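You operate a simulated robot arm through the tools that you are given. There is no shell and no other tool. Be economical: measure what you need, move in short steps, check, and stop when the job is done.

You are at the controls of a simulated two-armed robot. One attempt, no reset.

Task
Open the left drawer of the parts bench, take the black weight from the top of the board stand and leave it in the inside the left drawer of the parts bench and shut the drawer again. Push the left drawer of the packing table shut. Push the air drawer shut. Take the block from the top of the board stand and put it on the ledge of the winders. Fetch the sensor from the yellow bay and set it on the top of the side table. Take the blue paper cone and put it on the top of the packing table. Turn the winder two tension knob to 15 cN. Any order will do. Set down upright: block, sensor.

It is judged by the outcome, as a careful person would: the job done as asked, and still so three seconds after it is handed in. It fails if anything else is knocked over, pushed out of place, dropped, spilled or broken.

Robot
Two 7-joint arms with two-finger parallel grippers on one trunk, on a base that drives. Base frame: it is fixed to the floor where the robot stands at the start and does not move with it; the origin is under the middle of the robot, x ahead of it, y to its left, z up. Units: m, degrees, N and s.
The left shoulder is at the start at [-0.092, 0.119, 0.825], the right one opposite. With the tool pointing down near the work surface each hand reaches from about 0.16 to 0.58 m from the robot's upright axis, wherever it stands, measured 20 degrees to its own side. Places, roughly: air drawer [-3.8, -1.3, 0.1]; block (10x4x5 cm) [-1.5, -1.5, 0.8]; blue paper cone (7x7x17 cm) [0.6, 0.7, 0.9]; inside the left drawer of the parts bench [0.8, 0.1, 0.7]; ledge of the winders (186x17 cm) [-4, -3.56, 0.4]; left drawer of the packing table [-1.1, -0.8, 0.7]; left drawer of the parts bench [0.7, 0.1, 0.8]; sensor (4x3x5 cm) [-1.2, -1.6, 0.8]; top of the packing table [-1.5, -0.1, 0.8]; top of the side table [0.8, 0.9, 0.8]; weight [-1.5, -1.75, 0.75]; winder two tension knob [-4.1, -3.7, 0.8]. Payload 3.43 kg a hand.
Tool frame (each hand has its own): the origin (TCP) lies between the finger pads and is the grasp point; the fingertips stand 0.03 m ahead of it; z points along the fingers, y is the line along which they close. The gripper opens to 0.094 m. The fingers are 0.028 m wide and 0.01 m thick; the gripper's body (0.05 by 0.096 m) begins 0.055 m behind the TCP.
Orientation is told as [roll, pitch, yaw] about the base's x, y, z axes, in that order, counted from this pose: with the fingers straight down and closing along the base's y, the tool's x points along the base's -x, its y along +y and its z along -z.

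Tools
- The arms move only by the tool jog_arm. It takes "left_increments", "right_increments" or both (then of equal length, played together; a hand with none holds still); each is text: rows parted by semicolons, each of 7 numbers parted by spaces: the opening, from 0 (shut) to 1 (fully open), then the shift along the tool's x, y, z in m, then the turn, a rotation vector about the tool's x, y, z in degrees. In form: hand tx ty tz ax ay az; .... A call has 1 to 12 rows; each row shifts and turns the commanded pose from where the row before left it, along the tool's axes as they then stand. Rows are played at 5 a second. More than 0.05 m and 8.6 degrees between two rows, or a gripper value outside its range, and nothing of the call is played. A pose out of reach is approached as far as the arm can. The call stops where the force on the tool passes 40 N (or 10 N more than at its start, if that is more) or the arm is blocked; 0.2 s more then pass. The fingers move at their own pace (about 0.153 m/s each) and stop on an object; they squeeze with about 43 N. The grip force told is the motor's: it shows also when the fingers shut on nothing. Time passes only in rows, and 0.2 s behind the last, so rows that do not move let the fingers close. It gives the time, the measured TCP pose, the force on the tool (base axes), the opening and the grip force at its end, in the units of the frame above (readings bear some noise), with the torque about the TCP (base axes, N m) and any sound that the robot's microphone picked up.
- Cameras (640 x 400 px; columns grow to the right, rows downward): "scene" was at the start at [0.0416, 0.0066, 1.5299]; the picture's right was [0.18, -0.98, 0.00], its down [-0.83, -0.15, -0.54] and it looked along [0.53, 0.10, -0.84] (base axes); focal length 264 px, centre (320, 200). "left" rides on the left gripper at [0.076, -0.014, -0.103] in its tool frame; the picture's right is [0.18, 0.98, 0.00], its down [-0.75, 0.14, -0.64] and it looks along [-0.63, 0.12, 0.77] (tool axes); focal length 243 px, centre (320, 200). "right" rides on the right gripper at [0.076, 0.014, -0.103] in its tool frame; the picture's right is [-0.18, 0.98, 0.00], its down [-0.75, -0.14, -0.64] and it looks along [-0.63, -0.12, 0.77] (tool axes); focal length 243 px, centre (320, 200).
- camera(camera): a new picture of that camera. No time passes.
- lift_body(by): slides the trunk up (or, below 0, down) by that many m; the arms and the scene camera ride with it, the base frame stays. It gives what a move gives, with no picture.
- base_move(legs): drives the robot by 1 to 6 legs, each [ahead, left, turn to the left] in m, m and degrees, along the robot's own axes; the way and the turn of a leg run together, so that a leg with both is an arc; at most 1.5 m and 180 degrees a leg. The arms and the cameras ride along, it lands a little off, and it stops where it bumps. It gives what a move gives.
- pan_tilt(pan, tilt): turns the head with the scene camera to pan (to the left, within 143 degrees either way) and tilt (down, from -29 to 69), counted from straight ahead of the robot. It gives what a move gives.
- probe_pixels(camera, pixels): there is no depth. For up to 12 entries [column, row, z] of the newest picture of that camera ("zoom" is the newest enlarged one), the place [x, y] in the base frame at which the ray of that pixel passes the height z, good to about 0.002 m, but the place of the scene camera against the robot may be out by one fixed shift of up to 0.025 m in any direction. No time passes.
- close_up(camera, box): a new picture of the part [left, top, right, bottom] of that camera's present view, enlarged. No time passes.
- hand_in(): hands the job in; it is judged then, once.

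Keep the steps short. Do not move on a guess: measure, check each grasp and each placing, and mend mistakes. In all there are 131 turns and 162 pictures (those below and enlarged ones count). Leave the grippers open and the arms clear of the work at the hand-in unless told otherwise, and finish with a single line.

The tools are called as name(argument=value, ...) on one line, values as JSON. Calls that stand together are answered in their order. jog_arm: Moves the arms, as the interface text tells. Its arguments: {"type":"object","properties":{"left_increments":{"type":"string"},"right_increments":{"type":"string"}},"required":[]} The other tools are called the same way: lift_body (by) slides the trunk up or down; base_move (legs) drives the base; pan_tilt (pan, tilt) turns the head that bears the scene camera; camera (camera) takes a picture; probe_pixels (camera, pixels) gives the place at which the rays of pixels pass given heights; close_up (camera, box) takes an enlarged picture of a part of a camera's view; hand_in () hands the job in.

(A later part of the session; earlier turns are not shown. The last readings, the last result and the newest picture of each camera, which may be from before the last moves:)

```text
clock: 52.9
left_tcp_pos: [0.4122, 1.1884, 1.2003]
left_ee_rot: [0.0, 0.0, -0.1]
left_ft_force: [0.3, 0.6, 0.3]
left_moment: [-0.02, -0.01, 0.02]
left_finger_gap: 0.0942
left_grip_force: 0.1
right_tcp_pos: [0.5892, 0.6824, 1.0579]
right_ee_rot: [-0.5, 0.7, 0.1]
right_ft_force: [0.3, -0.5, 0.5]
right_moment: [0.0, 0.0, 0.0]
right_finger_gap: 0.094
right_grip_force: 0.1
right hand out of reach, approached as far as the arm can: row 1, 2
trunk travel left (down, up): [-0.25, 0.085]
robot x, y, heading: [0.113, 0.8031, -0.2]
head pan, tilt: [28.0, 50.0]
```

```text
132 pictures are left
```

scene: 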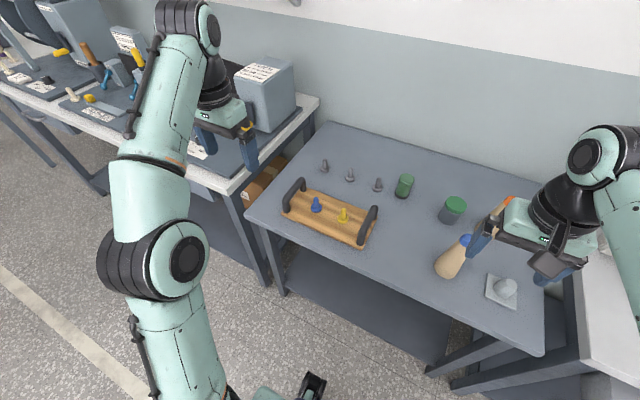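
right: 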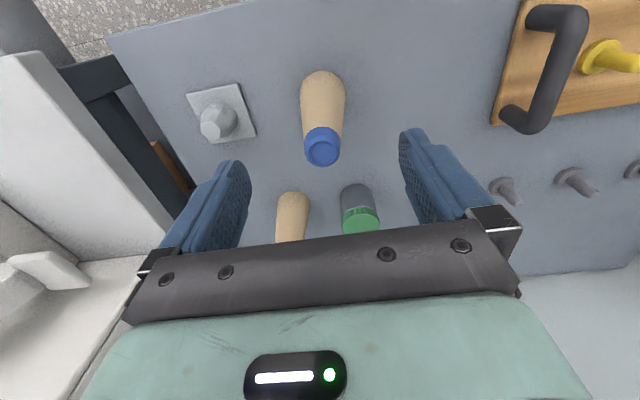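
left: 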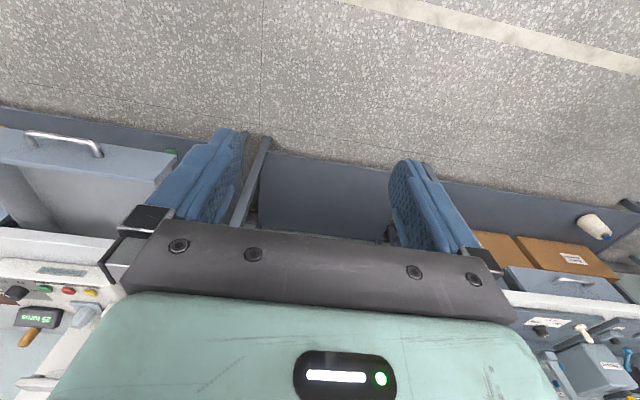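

base_move(legs=[[0.03, 0, 0]])

jog_arm(right_increments="1 0 0 0.02 0 0 0; 1 0 0 0.02 0 0 0; 1 0 0 0 0 0 0")

camera(camera="right")

```text
clock: 53.8
left_tcp_pos: [0.4417, 1.1892, 1.201]
left_ee_rot: [-0.1, 0.0, -0.2]
left_ft_force: [-0.4, -0.9, -0.3]
left_moment: [0.03, 0.04, 0.0]
left_finger_gap: 0.0941
left_grip_force: 0.0
right_tcp_pos: [0.6192, 0.6834, 1.0587]
right_ee_rot: [-0.5, 0.6, 0.1]
right_ft_force: [0.5, -0.2, -0.7]
right_moment: [-0.01, 0.02, 0.0]
right_finger_gap: 0.0941
right_grip_force: 0.1
trunk travel left (down, up): [-0.25, 0.085]
robot x, y, heading: [0.1415, 0.8073, -0.1]
head pan, tilt: [28.0, 50.0]
```

```text
clock: 54.6
left_tcp_pos: [0.4414, 1.1893, 1.1998]
left_ee_rot: [0.1, -0.1, -0.2]
left_ft_force: [0.7, 0.0, -0.4]
left_moment: [0.01, -0.01, -0.01]
left_finger_gap: 0.0941
left_grip_force: 0.0
right_tcp_pos: [0.616, 0.683, 1.0165]
right_ee_rot: [-0.5, 0.5, 0.0]
right_ft_force: [0.1, 0.4, -0.9]
right_moment: [0.01, 0.0, -0.01]
right_finger_gap: 0.0938
right_grip_force: 0.0
trunk travel left (down, up): [-0.25, 0.085]
robot x, y, heading: [0.1436, 0.8058, -0.4]
head pan, tilt: [28.0, 50.0]
```

```text
131 pictures are left
```

right: 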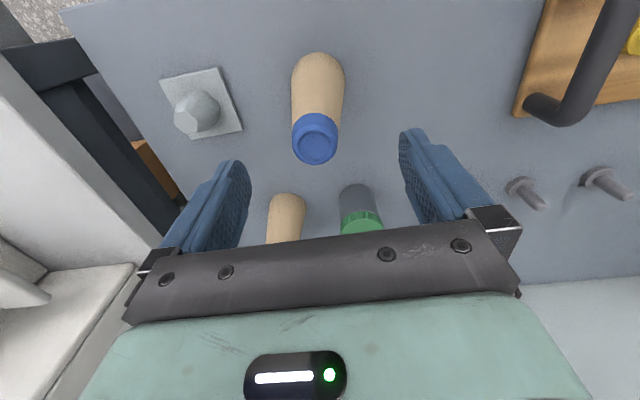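

probe_pixels(camera="right", pixels=[[315, 150, 0.955], [315, 150, 0.965], [318, 55, 0.785], [293, 85, 0.8], [343, 85, 0.8]])

```text
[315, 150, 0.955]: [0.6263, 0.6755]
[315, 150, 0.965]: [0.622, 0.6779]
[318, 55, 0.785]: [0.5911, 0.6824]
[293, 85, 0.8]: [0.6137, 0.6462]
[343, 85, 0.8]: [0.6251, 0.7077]
```

Centre at (0.624, 0.677). Descend to z 0.92 and close.

jog_arm(right_increments="1 -0.008 -0.006 0.02 0 0 0; 1 0 0 0.038 0 0 0; 1 0 0 0.038 0 0 0; 1 0 0 0 0 0 0; 0 0 0 0 0 0 0; 0 0 0 0 0 0 0; 0 0 0 0 0 0 0")

camera(camera="right")

```text
clock: 56.2
left_tcp_pos: [0.4421, 1.1901, 1.2006]
left_ee_rot: [0.0, -0.1, -0.2]
left_ft_force: [-0.4, -0.1, 0.1]
left_moment: [-0.02, 0.01, 0.0]
left_finger_gap: 0.0937
left_grip_force: 0.1
right_tcp_pos: [0.6277, 0.6715, 0.9212]
right_ee_rot: [-0.5, 0.7, 0.1]
right_ft_force: [0.3, -0.3, -0.8]
right_moment: [-0.03, 0.0, 0.01]
right_finger_gap: 0.0459
right_grip_force: 43.2
trunk travel left (down, up): [-0.25, 0.085]
robot x, y, heading: [0.1412, 0.8065, -0.2]
head pan, tilt: [28.0, 50.0]
```

```text
130 pictures are left
```

right: 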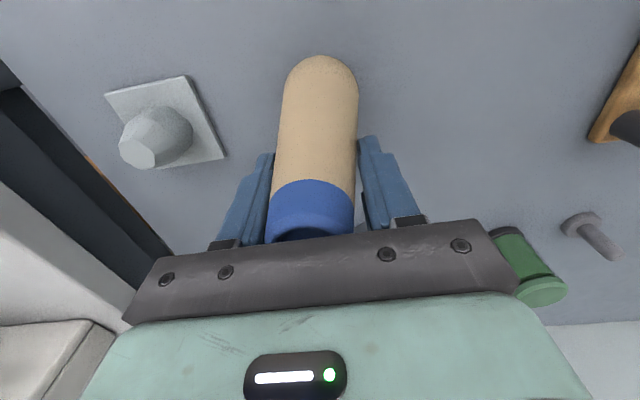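

Gripped (46 mm). Lift it by trunk and arm, look, then back away.

jog_arm(right_increments="0 0 0 -0.04 0 0 0; 0 0 0 -0.04 0 0 0; 0 0 0 -0.04 0 0 0; 0 0 0 0 0 0 0")

lift_body(by=0.08)

camera(camera="right")

camera(camera="scene")

```text
clock: 57.2
left_tcp_pos: [0.4419, 1.1885, 1.2006]
left_ee_rot: [0.1, 0.0, -0.2]
left_ft_force: [-0.6, -0.2, 0.2]
left_moment: [0.01, 0.01, 0.0]
left_finger_gap: 0.094
left_grip_force: 0.1
right_tcp_pos: [0.6258, 0.673, 1.0413]
right_ee_rot: [-0.3, 0.7, 0.1]
right_ft_force: [-0.3, 1.0, -0.1]
right_moment: [-0.04, -0.03, 0.0]
right_finger_gap: 0.0458
right_grip_force: 43.6
trunk travel left (down, up): [-0.25, 0.085]
robot x, y, heading: [0.1408, 0.8056, -0.2]
head pan, tilt: [28.0, 50.0]
```

```text
clock: 58.3
left_tcp_pos: [0.4424, 1.1888, 1.2801]
left_ee_rot: [0.0, -0.1, -0.2]
left_ft_force: [-0.8, -0.1, 0.4]
left_moment: [-0.01, -0.01, 0.01]
left_finger_gap: 0.0941
left_grip_force: 0.1
right_tcp_pos: [0.6264, 0.6761, 1.1233]
right_ee_rot: [-0.5, 0.6, 0.1]
right_ft_force: [-0.6, -0.1, -0.4]
right_moment: [-0.02, -0.04, -0.02]
right_finger_gap: 0.0459
right_grip_force: 43.2
trunk travel left (down, up): [-0.33, 0.005]
robot x, y, heading: [0.1417, 0.8101, -0.6]
head pan, tilt: [28.0, 50.0]
```

```text
129 pictures are left
```

right: 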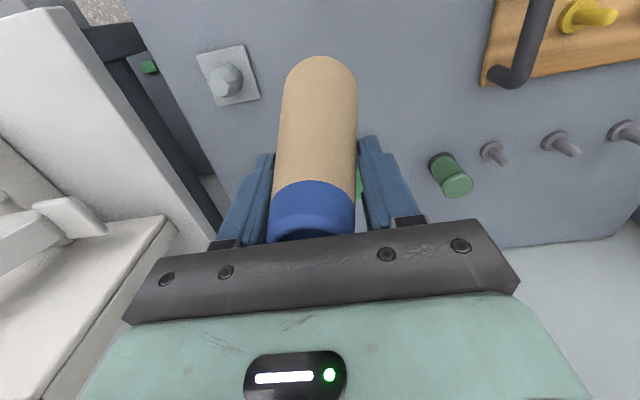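

```text
128 pictures are left
```

scene: 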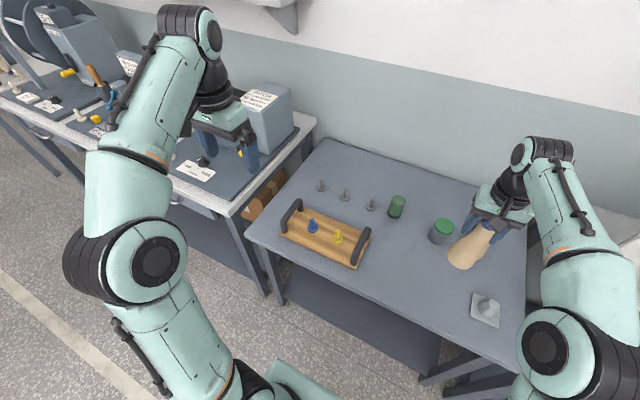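

Cone held clear. Back away, slide right, and turn to face the packing table.

base_move(legs=[[-0.5, 0, 0], [0, -0.95, 0], [0, 0, 180]])

pan_tilt(pan=0, tilt=45)

camera(camera="scene")

pan_tilt(pan=55, tilt=35)

camera(camera="scene")

```text
clock: 77.0
left_tcp_pos: [-0.6402, -0.5401, 1.2804]
left_ee_rot: [0.1, 0.0, -179.9]
left_ft_force: [0.5, 1.0, 0.1]
left_moment: [-0.02, 0.0, 0.01]
left_finger_gap: 0.0941
left_grip_force: 0.1
right_tcp_pos: [-0.8274, -0.0269, 1.1237]
right_ee_rot: [-0.5, 0.6, -179.6]
right_ft_force: [0.1, -0.4, -0.1]
right_moment: [-0.01, -0.02, -0.02]
right_finger_gap: 0.0458
right_grip_force: 43.0
trunk travel left (down, up): [-0.33, 0.005]
robot x, y, heading: [-0.3413, -0.1526, -179.8]
head pan, tilt: [28.0, 50.0]
```

```text
clock: 77.9
left_tcp_pos: [-0.641, -0.539, 1.2805]
left_ee_rot: [0.0, 0.0, -179.9]
left_ft_force: [0.2, 0.3, -0.2]
left_moment: [0.01, -0.01, -0.01]
left_finger_gap: 0.094
left_grip_force: 0.0
right_tcp_pos: [-0.8283, -0.0273, 1.122]
right_ee_rot: [-0.6, 0.6, -179.6]
right_ft_force: [-0.5, 0.1, -0.4]
right_moment: [0.01, -0.01, 0.02]
right_finger_gap: 0.0455
right_grip_force: 43.2
trunk travel left (down, up): [-0.33, 0.005]
robot x, y, heading: [-0.3443, -0.1534, -179.9]
head pan, tilt: [0.0, 45.0]
```

```text
127 pictures are left
```

scene: 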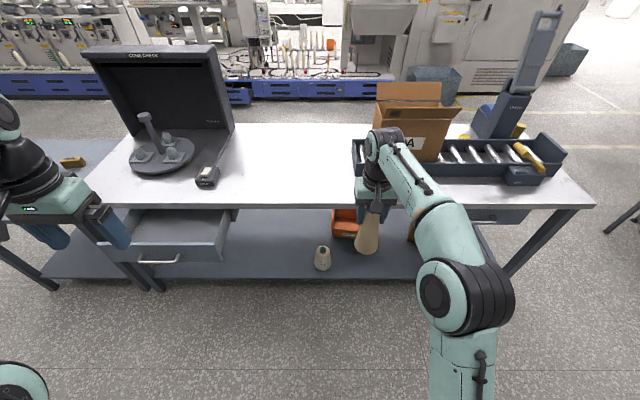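

```text
clock: 79.1
left_tcp_pos: [-0.6401, -0.538, 1.28]
left_ee_rot: [0.0, 0.1, -179.9]
left_ft_force: [-0.9, 0.1, -0.1]
left_moment: [0.03, -0.01, -0.03]
left_finger_gap: 0.0941
left_grip_force: 0.1
right_tcp_pos: [-0.8292, -0.0268, 1.1237]
right_ee_rot: [-0.5, 0.5, -179.7]
right_ft_force: [0.5, 0.0, -0.8]
right_moment: [0.01, -0.05, 0.01]
right_finger_gap: 0.0456
right_grip_force: 43.9
trunk travel left (down, up): [-0.33, 0.005]
robot x, y, heading: [-0.341, -0.1584, -179.9]
head pan, tilt: [55.0, 35.0]
```

```text
126 pictures are left
```

scene: 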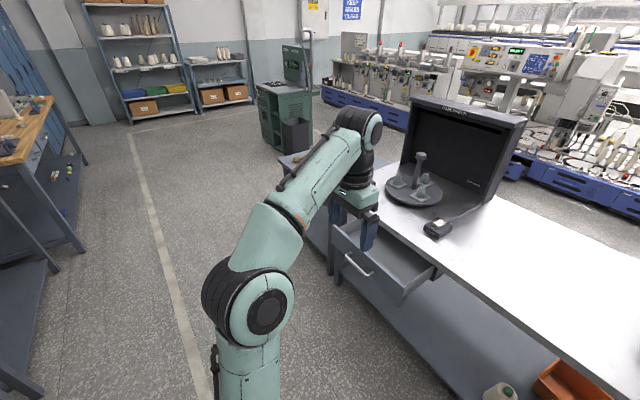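

The free part of the table is left of carton A. The table edge is at about x −1.15. I drive forward 0.43 m with a small left shift, then look down at the target.

base_move(legs=[[0.43, 0.04, 0]])

pan_tilt(pan=-5, tilt=50)

camera(camera="scene")

camera(camera="right")

```text
clock: 81.8
left_tcp_pos: [-1.0769, -0.5758, 1.2802]
left_ee_rot: [0.1, 0.0, 179.6]
left_ft_force: [0.4, 0.1, -0.4]
left_moment: [0.02, -0.01, 0.02]
left_finger_gap: 0.094
left_grip_force: 0.0
right_tcp_pos: [-1.2605, -0.0614, 1.1231]
right_ee_rot: [-0.5, 0.6, 179.9]
right_ft_force: [-0.1, -1.4, -1.9]
right_moment: [0.01, -0.02, 0.01]
right_finger_gap: 0.0457
right_grip_force: 42.9
trunk travel left (down, up): [-0.33, 0.005]
robot x, y, heading: [-0.7734, -0.1949, 179.7]
head pan, tilt: [55.0, 35.0]
```

```text
clock: 83.1
left_tcp_pos: [-1.0772, -0.5758, 1.2806]
left_ee_rot: [0.1, -0.1, 179.7]
left_ft_force: [0.7, 0.1, 0.5]
left_moment: [0.0, 0.0, 0.04]
left_finger_gap: 0.0941
left_grip_force: 0.1
right_tcp_pos: [-1.2598, -0.0628, 1.121]
right_ee_rot: [-0.6, 0.7, 179.9]
right_ft_force: [-0.1, -0.1, -0.5]
right_moment: [0.02, -0.02, 0.02]
right_finger_gap: 0.0455
right_grip_force: 43.1
trunk travel left (down, up): [-0.33, 0.005]
robot x, y, heading: [-0.7789, -0.1947, 179.6]
head pan, tilt: [-5.0, 50.0]
```

```text
125 pictures are left
```

scene: 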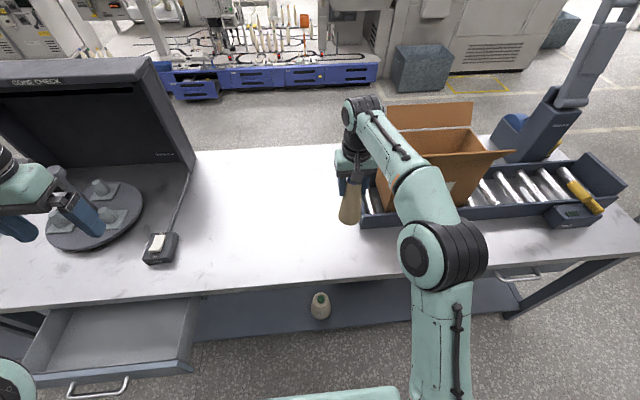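

```text
124 pictures are left
```

right: 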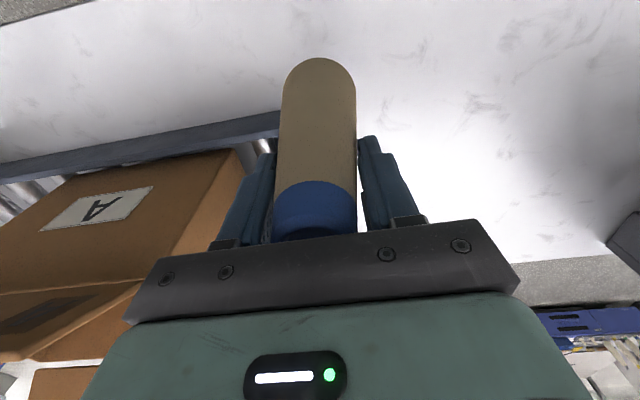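

I shift the cone 10 cm left into the open area and lower toward the table.

jog_arm(right_increments="0 0 0.035 0 0 0 0; 0 0 0.035 0 0 0 0; 0 0 0.03 0 0 0 0; 0 0 0 0.04 0 0 0; 0 0 0 0.04 0 0 0; 0 0 0 0.04 0 0 0; 0 0 0 0.03 0 0 0; 0 0 0 0 0 0 0")

camera(camera="right")

camera(camera="scene")

```text
clock: 84.9
left_tcp_pos: [-1.0764, -0.5762, 1.2802]
left_ee_rot: [0.0, -0.1, 179.7]
left_ft_force: [0.1, 0.2, -0.7]
left_moment: [0.01, -0.01, 0.02]
left_finger_gap: 0.094
left_grip_force: 0.1
right_tcp_pos: [-1.26, -0.1638, 0.9701]
right_ee_rot: [-0.3, 0.4, 179.9]
right_ft_force: [0.8, 0.0, 8.9]
right_moment: [0.13, 0.07, -0.09]
right_finger_gap: 0.0459
right_grip_force: 42.6
trunk travel left (down, up): [-0.33, 0.005]
robot x, y, heading: [-0.7776, -0.1977, 179.7]
head pan, tilt: [-5.0, 50.0]
```

```text
123 pictures are left
```

right: 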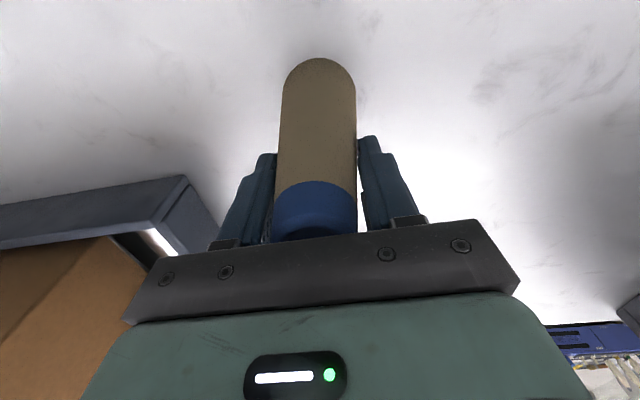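

```text
122 pictures are left
```

scene: 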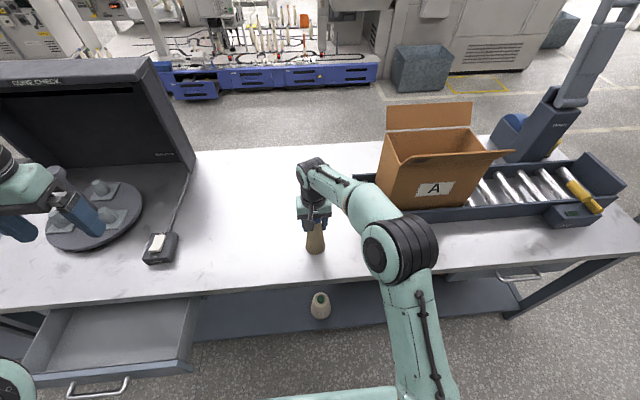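

Upward force 9 N: the cone stands on the table. Open and rise.

jog_arm(right_increments="0.3 0 0 0 0 0 0; 1 0 0 0 0 0 0; 1 0 0 0 0 0 0; 1 0 0 -0.04 0 0 0; 1 0 0 -0.04 0 0 0; 1 0 0 -0.04 0 0 0; 1 0 0 0 0 0 0")

camera(camera="right")

pan_tilt(pan=45, tilt=45)

camera(camera="scene")

```text
clock: 86.5
left_tcp_pos: [-1.0777, -0.5748, 1.2802]
left_ee_rot: [-0.1, -0.1, 179.6]
left_ft_force: [0.3, -0.3, -0.6]
left_moment: [0.03, -0.02, -0.02]
left_finger_gap: 0.094
left_grip_force: 0.2
right_tcp_pos: [-1.2585, -0.1636, 1.0921]
right_ee_rot: [-0.5, 0.5, 179.8]
right_ft_force: [-0.2, 0.6, 0.8]
right_moment: [0.0, 0.04, 0.01]
right_finger_gap: 0.0942
right_grip_force: 0.1
trunk travel left (down, up): [-0.33, 0.005]
robot x, y, heading: [-0.7743, -0.1931, 179.8]
head pan, tilt: [-5.0, 50.0]
```

```text
121 pictures are left
```

right: 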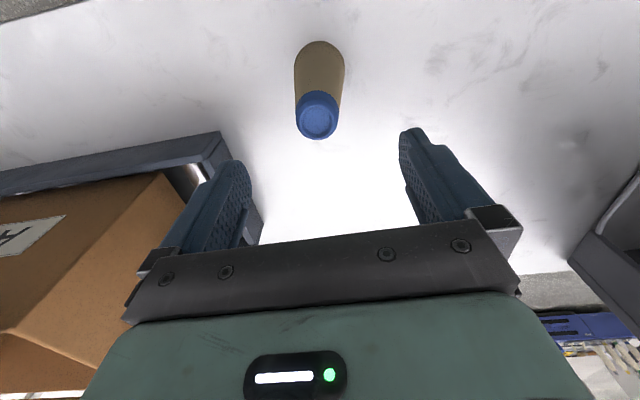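

```text
clock: 87.7
left_tcp_pos: [-1.0775, -0.5758, 1.2804]
left_ee_rot: [0.0, -0.1, 179.7]
left_ft_force: [0.0, -0.1, 0.4]
left_moment: [0.02, -0.01, 0.03]
left_finger_gap: 0.094
left_grip_force: 0.1
right_tcp_pos: [-1.2581, -0.1628, 1.0923]
right_ee_rot: [-0.5, 0.6, 179.9]
right_ft_force: [-0.4, -0.2, 0.0]
right_moment: [-0.02, 0.02, -0.04]
right_finger_gap: 0.0942
right_grip_force: 0.1
trunk travel left (down, up): [-0.33, 0.005]
robot x, y, heading: [-0.7707, -0.1917, 179.6]
head pan, tilt: [45.0, 45.0]
```

```text
120 pictures are left
```

scene: 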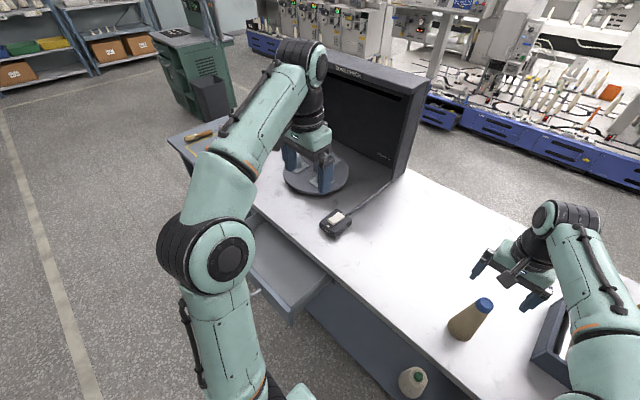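

The cone stands. Next the packing drawer: back up, shift left so the left hand is in front of it, then look.

base_move(legs=[[-0.3, 0, 0], [0, 0.23, 0]])

pan_tilt(pan=15, tilt=50)

camera(camera="scene")

camera(camera="left")

```text
clock: 92.0
left_tcp_pos: [-0.7731, -0.8162, 1.2799]
left_ee_rot: [0.0, -0.1, 179.5]
left_ft_force: [0.5, 0.4, 0.5]
left_moment: [0.03, 0.03, -0.02]
left_finger_gap: 0.0941
left_grip_force: 0.0
right_tcp_pos: [-0.9536, -0.4032, 1.0911]
right_ee_rot: [-0.5, 0.6, 179.7]
right_ft_force: [-0.2, 0.7, 0.6]
right_moment: [-0.02, -0.02, 0.0]
right_finger_gap: 0.0939
right_grip_force: 0.0
trunk travel left (down, up): [-0.33, 0.005]
robot x, y, heading: [-0.4669, -0.4347, 179.4]
head pan, tilt: [45.0, 45.0]
```

```text
clock: 93.0
left_tcp_pos: [-0.7739, -0.8164, 1.2801]
left_ee_rot: [-0.1, -0.1, 179.4]
left_ft_force: [0.0, -0.1, -0.4]
left_moment: [0.01, -0.02, 0.02]
left_finger_gap: 0.0941
left_grip_force: 0.0
right_tcp_pos: [-0.953, -0.403, 1.0909]
right_ee_rot: [-0.5, 0.5, 179.7]
right_ft_force: [-0.1, 0.3, -0.7]
right_moment: [-0.04, -0.02, -0.03]
right_finger_gap: 0.0941
right_grip_force: 0.1
trunk travel left (down, up): [-0.33, 0.005]
robot x, y, heading: [-0.4684, -0.435, 179.5]
head pan, tilt: [15.0, 50.0]
```

```text
119 pictures are left
```

scene: 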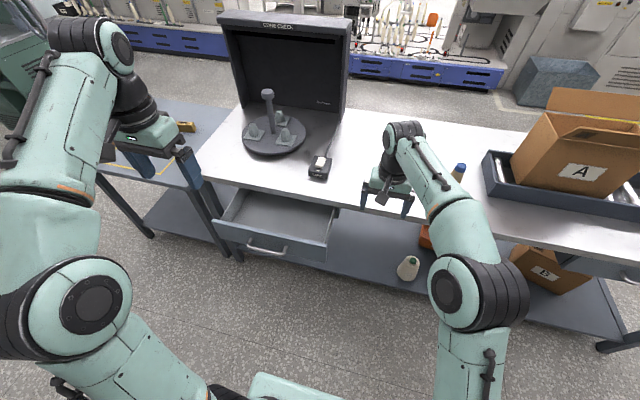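

```text
118 pictures are left
```

left: 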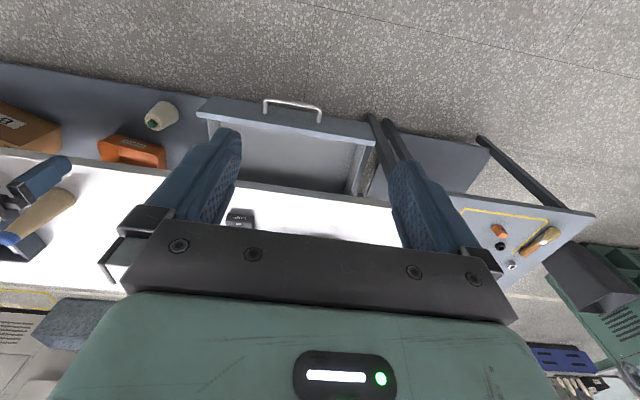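

Handle seen in the left picture from (265,101) to (320,110). Probe it.

probe_pixels(camera="left", pixels=[[265, 101, 0.73], [320, 112, 0.73], [204, 98, 0.79], [374, 132, 0.79], [292, 170, 0.835], [598, 216, 0.8]])

probe_pixels(camera="scene", pixels=[[248, 247, 0.73], [285, 253, 0.73], [214, 221, 0.79], [325, 252, 0.79]])

```text
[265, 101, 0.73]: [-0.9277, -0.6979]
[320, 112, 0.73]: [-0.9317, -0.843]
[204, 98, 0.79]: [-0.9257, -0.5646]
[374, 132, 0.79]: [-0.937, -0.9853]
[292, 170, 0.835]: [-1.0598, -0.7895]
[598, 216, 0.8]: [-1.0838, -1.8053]
```

```text
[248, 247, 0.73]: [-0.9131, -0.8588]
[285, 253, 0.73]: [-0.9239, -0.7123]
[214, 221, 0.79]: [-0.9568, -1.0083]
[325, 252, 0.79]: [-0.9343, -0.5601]
```

Handle bar is at x≈−0.927, y −0.70..−0.84, z≈0.73; the hand is 15 cm in front. Close the fingers, centre on it, and lower to z≈0.74.

jog_arm(left_increments="0 0 -0.04 0.02 0 0 0; 0 0 0 0.048 0 0 0; 0 0 0 0.048 0 0 0; 0 0 0 0.048 0 0 0; 0 0 0 0.048 0 0 0; 0 0 0 0.048 0 0 0; 0 0 0 0.048 0 0 0; 0 0 0 0.048 0 0 0; 0 0 0 0.048 0 0 0; 0 0 0 0.048 0 0 0; 0 0 0 0.048 0 0 0; 0 0 0 0.045 0 0 0")

camera(camera="scene")

camera(camera="left")

```text
clock: 95.6
left_tcp_pos: [-0.7735, -0.7776, 0.734]
left_ee_rot: [0.1, -0.1, 179.5]
left_ft_force: [0.6, -0.6, -0.4]
left_moment: [0.0, -0.01, 0.0]
left_finger_gap: 0.0003
left_grip_force: 32.8
right_tcp_pos: [-0.9546, -0.4038, 1.0913]
right_ee_rot: [-0.5, 0.6, 179.7]
right_ft_force: [0.4, -0.4, 0.3]
right_moment: [0.01, 0.02, -0.01]
right_finger_gap: 0.094
right_grip_force: 0.0
trunk travel left (down, up): [-0.33, 0.005]
robot x, y, heading: [-0.4733, -0.4386, 179.7]
head pan, tilt: [15.0, 50.0]
```

```text
117 pictures are left
```

scene: 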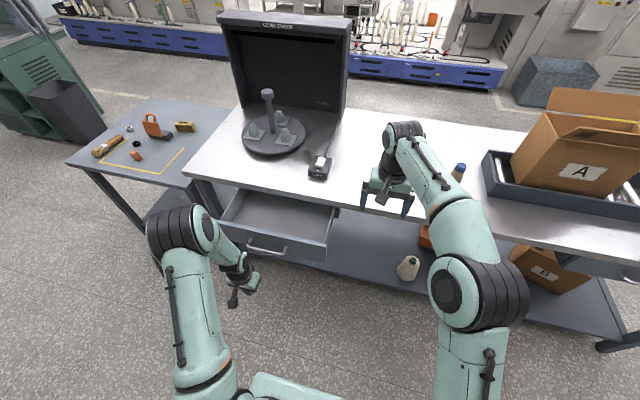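

```text
116 pictures are left
```

left: 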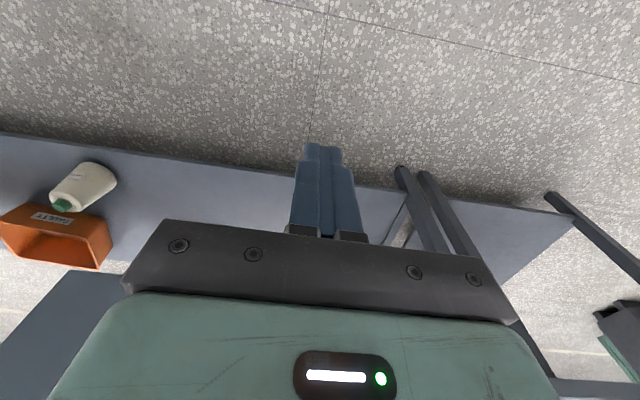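

Drive ahead 0.25 m to push, then check.

base_move(legs=[[0.26, 0, 0]])

camera(camera="scene")

```text
clock: 97.5
left_tcp_pos: [-1.0306, -0.7762, 0.7344]
left_ee_rot: [0.0, -0.1, 179.8]
left_ft_force: [0.3, -0.3, -0.2]
left_moment: [-0.03, -0.02, -0.02]
left_finger_gap: 0.0
left_grip_force: 33.1
right_tcp_pos: [-1.2129, -0.4025, 1.0913]
right_ee_rot: [-0.4, 0.6, 179.9]
right_ft_force: [0.3, 0.3, 0.0]
right_moment: [-0.03, 0.01, 0.0]
right_finger_gap: 0.0939
right_grip_force: 0.0
trunk travel left (down, up): [-0.33, 0.005]
robot x, y, heading: [-0.732, -0.4346, 179.8]
head pan, tilt: [15.0, 50.0]
```

```text
115 pictures are left
```

scene: 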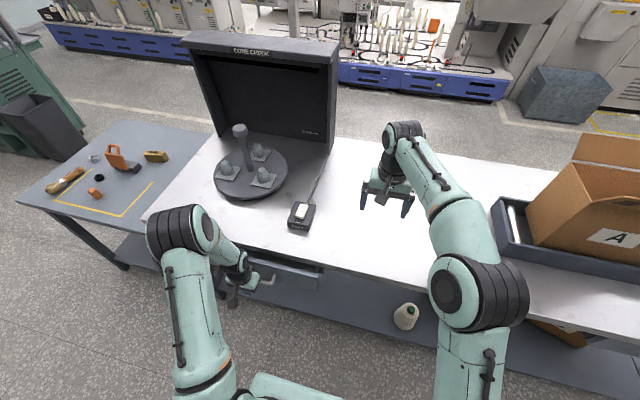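

Nearly shut. Push on in small arm steps until force builds.

jog_arm(left_increments="0 -0.01 0 0 0 0 0; 0 -0.01 0 0 0 0 0; 0 -0.01 0 0 0 0 0; 0 -0.01 0 0 0 0 0; 0 -0.01 0 0 0 0 0; 0 -0.01 0 0 0 0 0; 0 -0.01 0 0 0 0 0; 0 -0.01 0 0 0 0 0")

close_up(camera="scene", box=[130, 200, 370, 350])

```text
clock: 99.0
left_tcp_pos: [-1.0835, -0.7766, 0.7341]
left_ee_rot: [-0.3, 1.4, 180.0]
left_ft_force: [26.3, 5.8, 10.8]
left_moment: [-0.6, 3.03, -0.27]
left_finger_gap: 0.0
left_grip_force: 33.0
right_tcp_pos: [-1.2112, -0.4041, 1.0916]
right_ee_rot: [-0.6, 0.5, -180.0]
right_ft_force: [-0.2, 0.2, -1.3]
right_moment: [0.03, 0.0, 0.01]
right_finger_gap: 0.094
right_grip_force: 0.1
trunk travel left (down, up): [-0.33, 0.005]
robot x, y, heading: [-0.7314, -0.4365, 179.9]
head pan, tilt: [15.0, 50.0]
stopped in row 7 (left hand): the force on the tool passed its limit at 47 N (the readings are from after the stop); the commanded pose is now the measured one
```

```text
2.67 times, centred on (250, 275) of scene
```

zoom: 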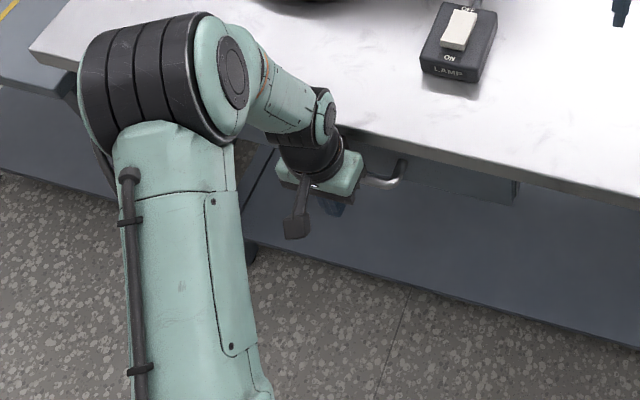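

The moment says the contact is about 0.11 m above the fingertips — the hand's body against the table edge. Back off and look at how far the drawer is in.

base_move(legs=[[-0.25, 0, 0]])

close_up(camera="scene", box=[160, 150, 400, 300])

```text
clock: 100.8
left_tcp_pos: [-0.8429, -0.7768, 0.7353]
left_ee_rot: [0.0, 0.7, 179.8]
left_ft_force: [0.0, -0.3, 0.2]
left_moment: [0.03, 0.02, -0.02]
left_finger_gap: 0.0002
left_grip_force: 33.2
right_tcp_pos: [-0.9661, -0.4037, 1.0907]
right_ee_rot: [-0.5, 0.6, 180.0]
right_ft_force: [-0.2, -0.3, 0.4]
right_moment: [-0.04, 0.01, -0.03]
right_finger_gap: 0.0939
right_grip_force: 0.1
trunk travel left (down, up): [-0.33, 0.005]
robot x, y, heading: [-0.485, -0.4349, 179.7]
head pan, tilt: [15.0, 50.0]
```

```text
2.67 times, centred on (280, 225) of scene
```

zoom: 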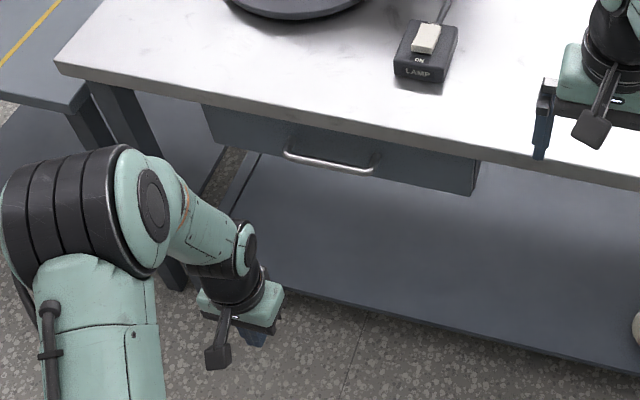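

probe_pixels(camera="zoom", pixels=[[286, 153, 0.73], [372, 172, 0.73], [330, 165, 0.73], [475, 195, 0.68], [478, 162, 0.79], [480, 150, 0.835], [205, 110, 0.79]])

pan_tilt(pan=-40, tilt=40)

camera(camera="scene")

```text
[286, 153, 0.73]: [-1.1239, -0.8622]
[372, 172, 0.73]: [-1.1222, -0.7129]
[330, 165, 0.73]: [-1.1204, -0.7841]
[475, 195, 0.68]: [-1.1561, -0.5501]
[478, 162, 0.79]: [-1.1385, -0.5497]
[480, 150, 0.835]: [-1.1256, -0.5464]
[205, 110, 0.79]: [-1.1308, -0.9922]
```

```text
clock: 102.0
left_tcp_pos: [-0.8405, -0.7781, 0.7344]
left_ee_rot: [-0.1, 1.0, 179.8]
left_ft_force: [0.8, 0.2, -0.9]
left_moment: [-0.01, 0.04, 0.01]
left_finger_gap: 0.0
left_grip_force: 32.7
right_tcp_pos: [-0.966, -0.4042, 1.0907]
right_ee_rot: [-0.5, 0.5, 179.9]
right_ft_force: [-0.1, 0.9, 0.5]
right_moment: [-0.01, 0.03, -0.01]
right_finger_gap: 0.0939
right_grip_force: 0.1
trunk travel left (down, up): [-0.33, 0.005]
robot x, y, heading: [-0.4826, -0.4344, 179.3]
head pan, tilt: [-40.0, 40.0]
```

```text
112 pictures are left
```

scene: 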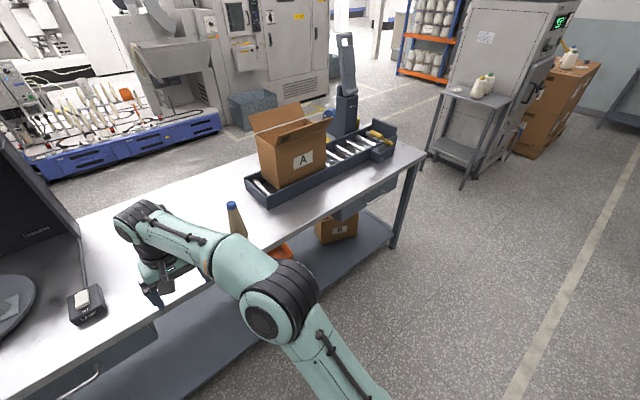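

Compare with the right-hand drawer of the same table, which is shut.

close_up(camera="scene", box=[320, 140, 440, 215])

```text
5.33 times, centred on (380, 178) of scene
```

zoom: 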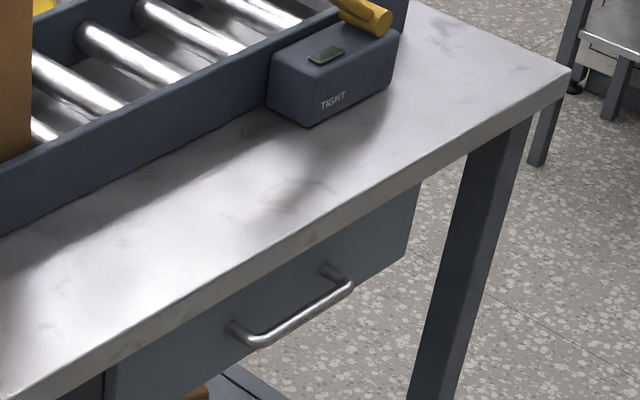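

probe_pixels(camera="zoom", pixels=[[245, 335, 0.73], [345, 287, 0.73], [405, 252, 0.68], [570, 68, 0.835], [180, 300, 0.835], [330, 270, 0.73]])

pan_tilt(pan=15, tilt=50)

```text
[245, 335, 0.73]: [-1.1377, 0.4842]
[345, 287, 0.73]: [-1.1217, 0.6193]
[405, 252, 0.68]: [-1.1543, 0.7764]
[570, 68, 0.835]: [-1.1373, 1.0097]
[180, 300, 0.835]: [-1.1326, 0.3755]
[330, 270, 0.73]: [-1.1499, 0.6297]
```

```text
clock: 103.3
left_tcp_pos: [-0.8421, -0.7769, 0.735]
left_ee_rot: [0.0, 1.0, 179.7]
left_ft_force: [0.1, 0.2, -0.1]
left_moment: [0.01, 0.01, 0.0]
left_finger_gap: 0.0
left_grip_force: 33.1
right_tcp_pos: [-0.9647, -0.4045, 1.0916]
right_ee_rot: [-0.6, 0.6, 179.9]
right_ft_force: [-0.5, -0.6, 0.0]
right_moment: [0.01, 0.01, -0.01]
right_finger_gap: 0.0941
right_grip_force: 0.1
trunk travel left (down, up): [-0.33, 0.005]
robot x, y, heading: [-0.4843, -0.4367, 179.7]
head pan, tilt: [15.0, 50.0]
```

The fronts match to within a few mm, but to be sure it's fully shut, I tilt the fingers 24° forward and push the handle again.

jog_arm(left_increments="0 0 0 0 0 -8 0; 0 0 0 0 0 -8 0; 0 0 0 0 0 -8 0; 0 0 0 0 0 -8 0")

base_move(legs=[[0.225, 0, 0]])

jog_arm(left_increments="0 -0.009 0 0.005 0 0 0; 0 -0.009 0 0.005 0 0 0; 0 -0.009 0 0.005 0 0 0; 0 -0.009 0 0.005 0 0 0; 0 -0.009 0 0.005 0 0 0; 0 -0.009 0 0.005 0 0 0")

```text
clock: 104.3
left_tcp_pos: [-0.8422, -0.7786, 0.7352]
left_ee_rot: [-0.2, -31.2, 179.9]
left_ft_force: [0.0, -0.3, 0.2]
left_moment: [-0.01, -0.02, 0.02]
left_finger_gap: 0.0
left_grip_force: 32.9
right_tcp_pos: [-0.9651, -0.4039, 1.0905]
right_ee_rot: [-0.5, 0.6, 179.9]
right_ft_force: [-0.6, 0.3, 0.1]
right_moment: [0.01, 0.01, 0.02]
right_finger_gap: 0.0938
right_grip_force: 0.0
trunk travel left (down, up): [-0.33, 0.005]
robot x, y, heading: [-0.4825, -0.4346, 179.7]
head pan, tilt: [15.0, 50.0]
```

```text
clock: 106.0
left_tcp_pos: [-1.0683, -0.7773, 0.7345]
left_ee_rot: [-0.1, -31.0, 179.9]
left_ft_force: [0.5, 0.2, -1.3]
left_moment: [-0.01, 0.01, 0.0]
left_finger_gap: 0.0
left_grip_force: 33.3
right_tcp_pos: [-1.1923, -0.4029, 1.0911]
right_ee_rot: [-0.4, 0.6, 179.9]
right_ft_force: [-0.7, 0.3, 0.1]
right_moment: [0.0, -0.01, 0.04]
right_finger_gap: 0.0942
right_grip_force: 0.0
trunk travel left (down, up): [-0.33, 0.005]
robot x, y, heading: [-0.71, -0.4323, 179.6]
head pan, tilt: [15.0, 50.0]
```

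```text
clock: 107.2
left_tcp_pos: [-1.1033, -0.778, 0.7285]
left_ee_rot: [-0.4, -29.0, -179.6]
left_ft_force: [13.7, 0.6, 0.0]
left_moment: [-0.02, 0.25, -0.01]
left_finger_gap: 0.0002
left_grip_force: 33.2
right_tcp_pos: [-1.1917, -0.4046, 1.0922]
right_ee_rot: [-0.5, 0.6, -180.0]
right_ft_force: [-0.8, -0.1, -0.3]
right_moment: [0.01, -0.02, 0.03]
right_finger_gap: 0.0939
right_grip_force: 0.1
trunk travel left (down, up): [-0.33, 0.005]
robot x, y, heading: [-0.7077, -0.435, 179.8]
head pan, tilt: [15.0, 50.0]
stopped in row 5 (left hand): the force on the tool passed its limit at 46 N (the readings are from after the stop); the commanded pose is now the measured one
```

46 N at the fingertips: the drawer is on its stop. Back off, straighten the hand and go to the board stand.

base_move(legs=[[-0.25, 0, 0]])

jog_arm(left_increments="1 0 0 0 0 8 0; 1 0 0 0 0 8 0; 1 0 0 0 0 8 0; 1 0 0 0 0 6 0; 1 0 0 -0.04 0 0 0; 1 0 0 -0.04 0 0 0; 1 0 0 -0.04 0 0 0; 1 0 0 -0.04 0 0 0; 1 0 0 -0.04 0 0 0; 1 0 0 -0.04 0 0 0; 1 0 0 -0.04 0 0 0; 1 0 0 -0.04 0 0 0")

base_move(legs=[[0, 1.0, 0]])

camera(camera="scene")

camera(camera="right")

```text
clock: 109.0
left_tcp_pos: [-0.8592, -0.779, 0.7307]
left_ee_rot: [-0.6, -29.5, -179.4]
left_ft_force: [-0.7, -0.3, -0.7]
left_moment: [-0.01, -0.02, -0.02]
left_finger_gap: 0.0
left_grip_force: 33.5
right_tcp_pos: [-0.9451, -0.406, 1.0917]
right_ee_rot: [-0.5, 0.6, -179.9]
right_ft_force: [-0.5, -0.7, 0.0]
right_moment: [0.02, -0.03, -0.06]
right_finger_gap: 0.094
right_grip_force: 0.1
trunk travel left (down, up): [-0.33, 0.005]
robot x, y, heading: [-0.4631, -0.437, 180.0]
head pan, tilt: [15.0, 50.0]
```

```text
clock: 111.6
left_tcp_pos: [-0.8613, -0.7817, 1.0526]
left_ee_rot: [-0.5, 0.5, -179.8]
left_ft_force: [0.8, -0.5, 0.8]
left_moment: [0.0, 0.03, 0.03]
left_finger_gap: 0.0939
left_grip_force: 0.0
right_tcp_pos: [-0.9445, -0.4043, 1.0918]
right_ee_rot: [-0.5, 0.6, -179.9]
right_ft_force: [-0.6, 0.4, -0.2]
right_moment: [-0.01, 0.01, -0.02]
right_finger_gap: 0.0942
right_grip_force: 0.0
trunk travel left (down, up): [-0.33, 0.005]
robot x, y, heading: [-0.4593, -0.4377, 179.9]
head pan, tilt: [15.0, 50.0]
```

```text
clock: 120.9
left_tcp_pos: [-0.8343, -1.8233, 1.0509]
left_ee_rot: [-0.4, 0.4, -177.7]
left_ft_force: [0.6, -0.8, 0.0]
left_moment: [0.02, 0.01, -0.01]
left_finger_gap: 0.094
left_grip_force: 0.0
right_tcp_pos: [-0.9308, -1.4506, 1.0914]
right_ee_rot: [-0.5, 0.6, -178.0]
right_ft_force: [-0.1, 0.2, 0.5]
right_moment: [0.02, 0.04, 0.0]
right_finger_gap: 0.0941
right_grip_force: 0.1
trunk travel left (down, up): [-0.33, 0.005]
robot x, y, heading: [-0.4491, -1.4658, -178.2]
head pan, tilt: [15.0, 50.0]
```

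```text
110 pictures are left
```

scene: 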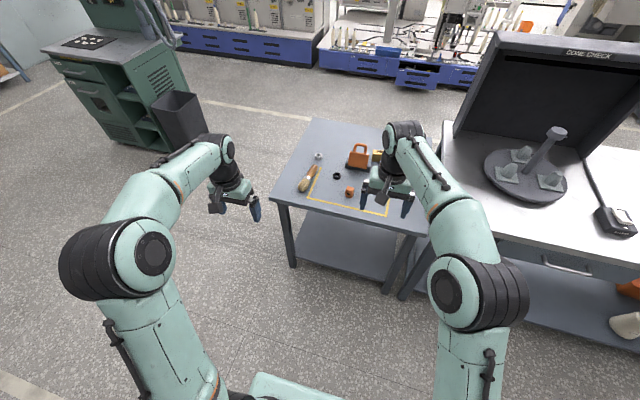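

```text
109 pictures are left
```

right: 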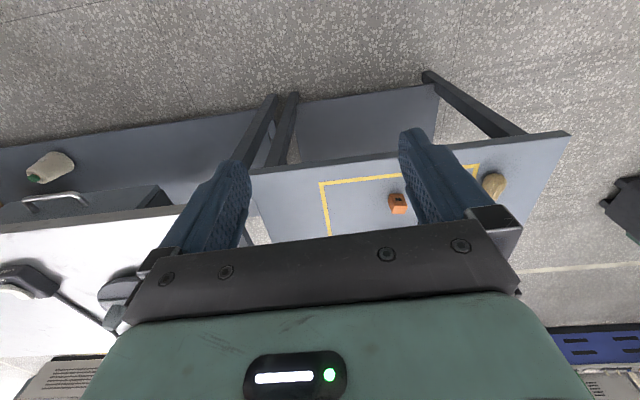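

close_up(camera="scene", box=[270, 115, 430, 215])

```text
4.00 times, centred on (350, 165) of scene
```

zoom: 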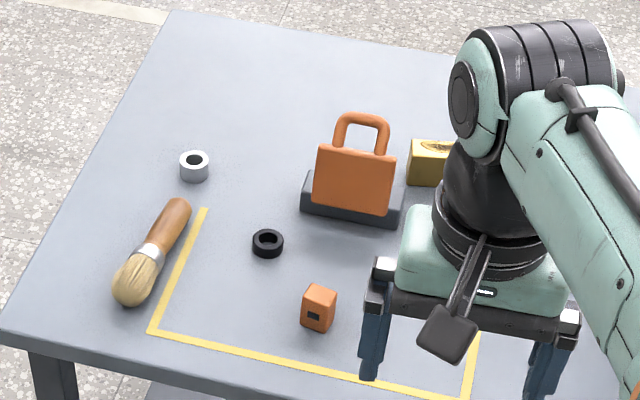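

Sensor (orange) at zoom (318,308), black ring weight (268,243), block behind the right arm. Probe roughly.

probe_pixels(camera="zoom", pixels=[[268, 243, 0.75], [318, 310, 0.77], [430, 165, 0.77], [195, 165, 0.76], [5, 335, 0.73], [355, 175, 0.8], [315, 325, 0.73]])

probe_pixels(camera="right", pixels=[[396, 204, 0.73], [250, 172, 0.73], [572, 133, 0.73], [396, 204, 0.76]])

```text
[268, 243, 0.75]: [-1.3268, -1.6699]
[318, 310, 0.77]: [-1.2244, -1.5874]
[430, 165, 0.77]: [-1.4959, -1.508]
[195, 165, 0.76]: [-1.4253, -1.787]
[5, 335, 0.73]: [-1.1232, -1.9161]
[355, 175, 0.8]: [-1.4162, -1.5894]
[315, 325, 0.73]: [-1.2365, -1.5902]
```

```text
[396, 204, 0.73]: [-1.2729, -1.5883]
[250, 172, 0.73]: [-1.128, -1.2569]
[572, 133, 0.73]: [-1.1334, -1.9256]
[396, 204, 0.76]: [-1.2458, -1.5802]
```

I drive closer so the wrist cameras look over the stand, and check for any other black weight.

base_move(legs=[[0.3, 0.0, -1.8]])

pan_tilt(pan=8, tilt=55)

camera(camera="scene")

camera(camera="left")

camera(camera="right")

```text
clock: 122.9
left_tcp_pos: [-1.1413, -1.8152, 1.0515]
left_ee_rot: [-0.4, 0.4, -179.6]
left_ft_force: [0.4, -0.1, 0.3]
left_moment: [-0.03, 0.0, 0.0]
left_finger_gap: 0.0939
left_grip_force: 0.1
right_tcp_pos: [-1.2248, -1.4396, 1.0917]
right_ee_rot: [-0.5, 0.6, -179.7]
right_ft_force: [-0.3, 0.8, 0.0]
right_moment: [0.02, 0.05, 0.01]
right_finger_gap: 0.0942
right_grip_force: 0.1
trunk travel left (down, up): [-0.33, 0.005]
robot x, y, heading: [-0.741, -1.4669, -179.9]
head pan, tilt: [15.0, 50.0]
```

```text
clock: 123.6
left_tcp_pos: [-1.1421, -1.8168, 1.0521]
left_ee_rot: [-0.3, 0.4, -179.6]
left_ft_force: [-0.8, -0.3, 0.2]
left_moment: [0.0, -0.03, 0.0]
left_finger_gap: 0.094
left_grip_force: 0.2
right_tcp_pos: [-1.2256, -1.4404, 1.0904]
right_ee_rot: [-0.5, 0.6, -179.6]
right_ft_force: [-0.6, 0.8, 0.1]
right_moment: [0.0, -0.01, -0.01]
right_finger_gap: 0.0941
right_grip_force: 0.1
trunk travel left (down, up): [-0.33, 0.005]
robot x, y, heading: [-0.7462, -1.4704, -180.0]
head pan, tilt: [8.0, 55.0]
```

```text
107 pictures are left
```

scene: 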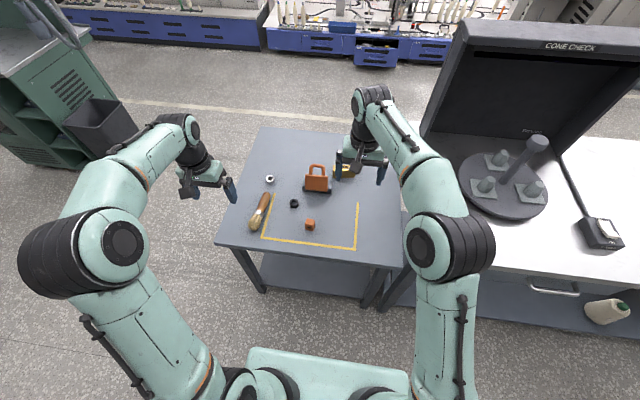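

```text
106 pictures are left
```

left: 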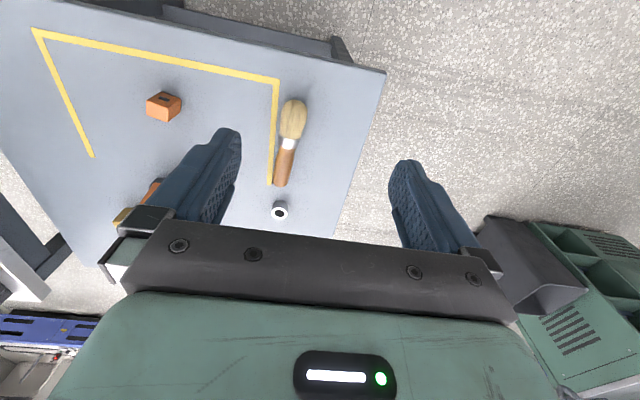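

```text
105 pictures are left
```

right: 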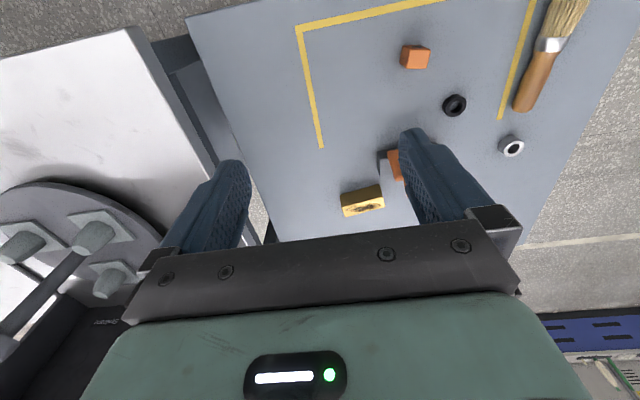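

probe_pixels(camera="left", pixels=[[280, 212, 0.72], [280, 212, 0.76], [280, 212, 0.8], [163, 106, 0.76], [163, 106, 0.8]])

probe_pixels(camera="right", pixels=[[512, 147, 0.72], [512, 147, 0.76], [512, 147, 0.8], [415, 57, 0.76], [415, 57, 0.8], [455, 105, 0.72], [455, 105, 0.76], [455, 105, 0.8], [364, 201, 0.77], [343, 197, 0.79], [383, 187, 0.79], [345, 215, 0.75]])

```text
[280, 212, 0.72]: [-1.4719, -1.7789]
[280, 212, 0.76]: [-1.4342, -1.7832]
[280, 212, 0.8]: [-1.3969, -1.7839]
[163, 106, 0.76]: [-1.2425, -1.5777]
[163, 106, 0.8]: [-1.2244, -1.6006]
```

```text
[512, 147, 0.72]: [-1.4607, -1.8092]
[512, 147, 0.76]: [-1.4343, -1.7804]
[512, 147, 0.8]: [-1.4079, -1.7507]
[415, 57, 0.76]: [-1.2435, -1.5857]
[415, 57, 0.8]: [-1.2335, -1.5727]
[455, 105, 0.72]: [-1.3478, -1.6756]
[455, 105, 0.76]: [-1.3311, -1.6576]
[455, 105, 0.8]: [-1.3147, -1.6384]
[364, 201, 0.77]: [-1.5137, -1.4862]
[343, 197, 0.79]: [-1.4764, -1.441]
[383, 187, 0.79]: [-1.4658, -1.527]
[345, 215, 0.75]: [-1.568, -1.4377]
```

Only one black ring: at about (−1.333, −1.659), stand top z≈0.74. Sensor at about (−1.242, −1.582). Drive 6 cm closer and bring the right hand above the sensor.

base_move(legs=[[0.06, 0.0, 0]])

jog_arm(right_increments="1 0.02 0.04 0 0 0 0; 1 0.02 0.04 0.02 0 0 0; 1 0 0.04 0.03 0 0 0; 1 0 0.02 0.04 0 0 0; 1 0 0 0.04 0 0 0; 1 0 0 0.04 0 0 0; 1 0 0 0 0 0 0")

camera(camera="right")

```text
clock: 124.6
left_tcp_pos: [-1.1989, -1.8166, 1.0509]
left_ee_rot: [-0.5, 0.5, -179.5]
left_ft_force: [0.1, -0.3, 0.0]
left_moment: [0.0, -0.02, -0.01]
left_finger_gap: 0.0942
left_grip_force: 0.1
right_tcp_pos: [-1.2832, -1.4401, 1.091]
right_ee_rot: [-0.5, 0.7, -179.7]
right_ft_force: [0.0, -0.7, 0.8]
right_moment: [0.02, -0.01, 0.01]
right_finger_gap: 0.094
right_grip_force: 0.0
trunk travel left (down, up): [-0.33, 0.005]
robot x, y, heading: [-0.8028, -1.469, -179.8]
head pan, tilt: [8.0, 55.0]
```

```text
clock: 126.2
left_tcp_pos: [-1.2002, -1.8166, 1.0523]
left_ee_rot: [-0.4, 0.3, -179.7]
left_ft_force: [0.8, 0.0, 0.5]
left_moment: [0.01, -0.04, -0.02]
left_finger_gap: 0.0941
left_grip_force: 0.0
right_tcp_pos: [-1.2423, -1.578, 0.9217]
right_ee_rot: [-0.4, 0.5, -179.7]
right_ft_force: [0.3, -0.4, 1.4]
right_moment: [-0.03, -0.01, -0.02]
right_finger_gap: 0.0938
right_grip_force: 0.1
trunk travel left (down, up): [-0.33, 0.005]
robot x, y, heading: [-0.8023, -1.4695, -179.9]
head pan, tilt: [8.0, 55.0]
```

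```text
104 pictures are left
```

right: 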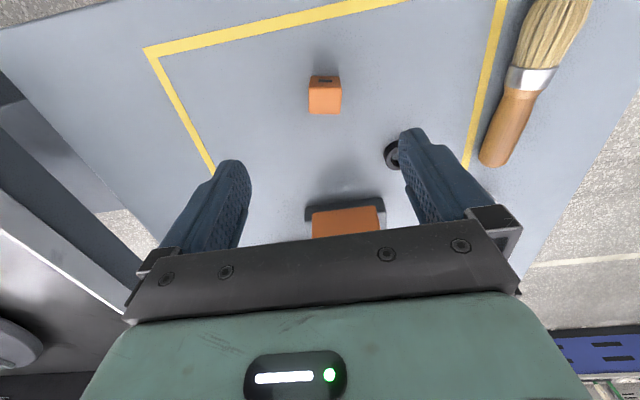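

probe_pixels(camera="right", pixels=[[325, 101, 0.79], [309, 88, 0.79], [341, 88, 0.79], [310, 115, 0.79], [342, 113, 0.79], [393, 155, 0.755], [325, 76, 0.74]])

```text
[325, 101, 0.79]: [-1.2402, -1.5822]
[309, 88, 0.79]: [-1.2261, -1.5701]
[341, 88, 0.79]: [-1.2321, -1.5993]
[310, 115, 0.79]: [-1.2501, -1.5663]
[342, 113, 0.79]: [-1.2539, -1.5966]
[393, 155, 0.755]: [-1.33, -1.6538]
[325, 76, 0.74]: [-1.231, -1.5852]
```

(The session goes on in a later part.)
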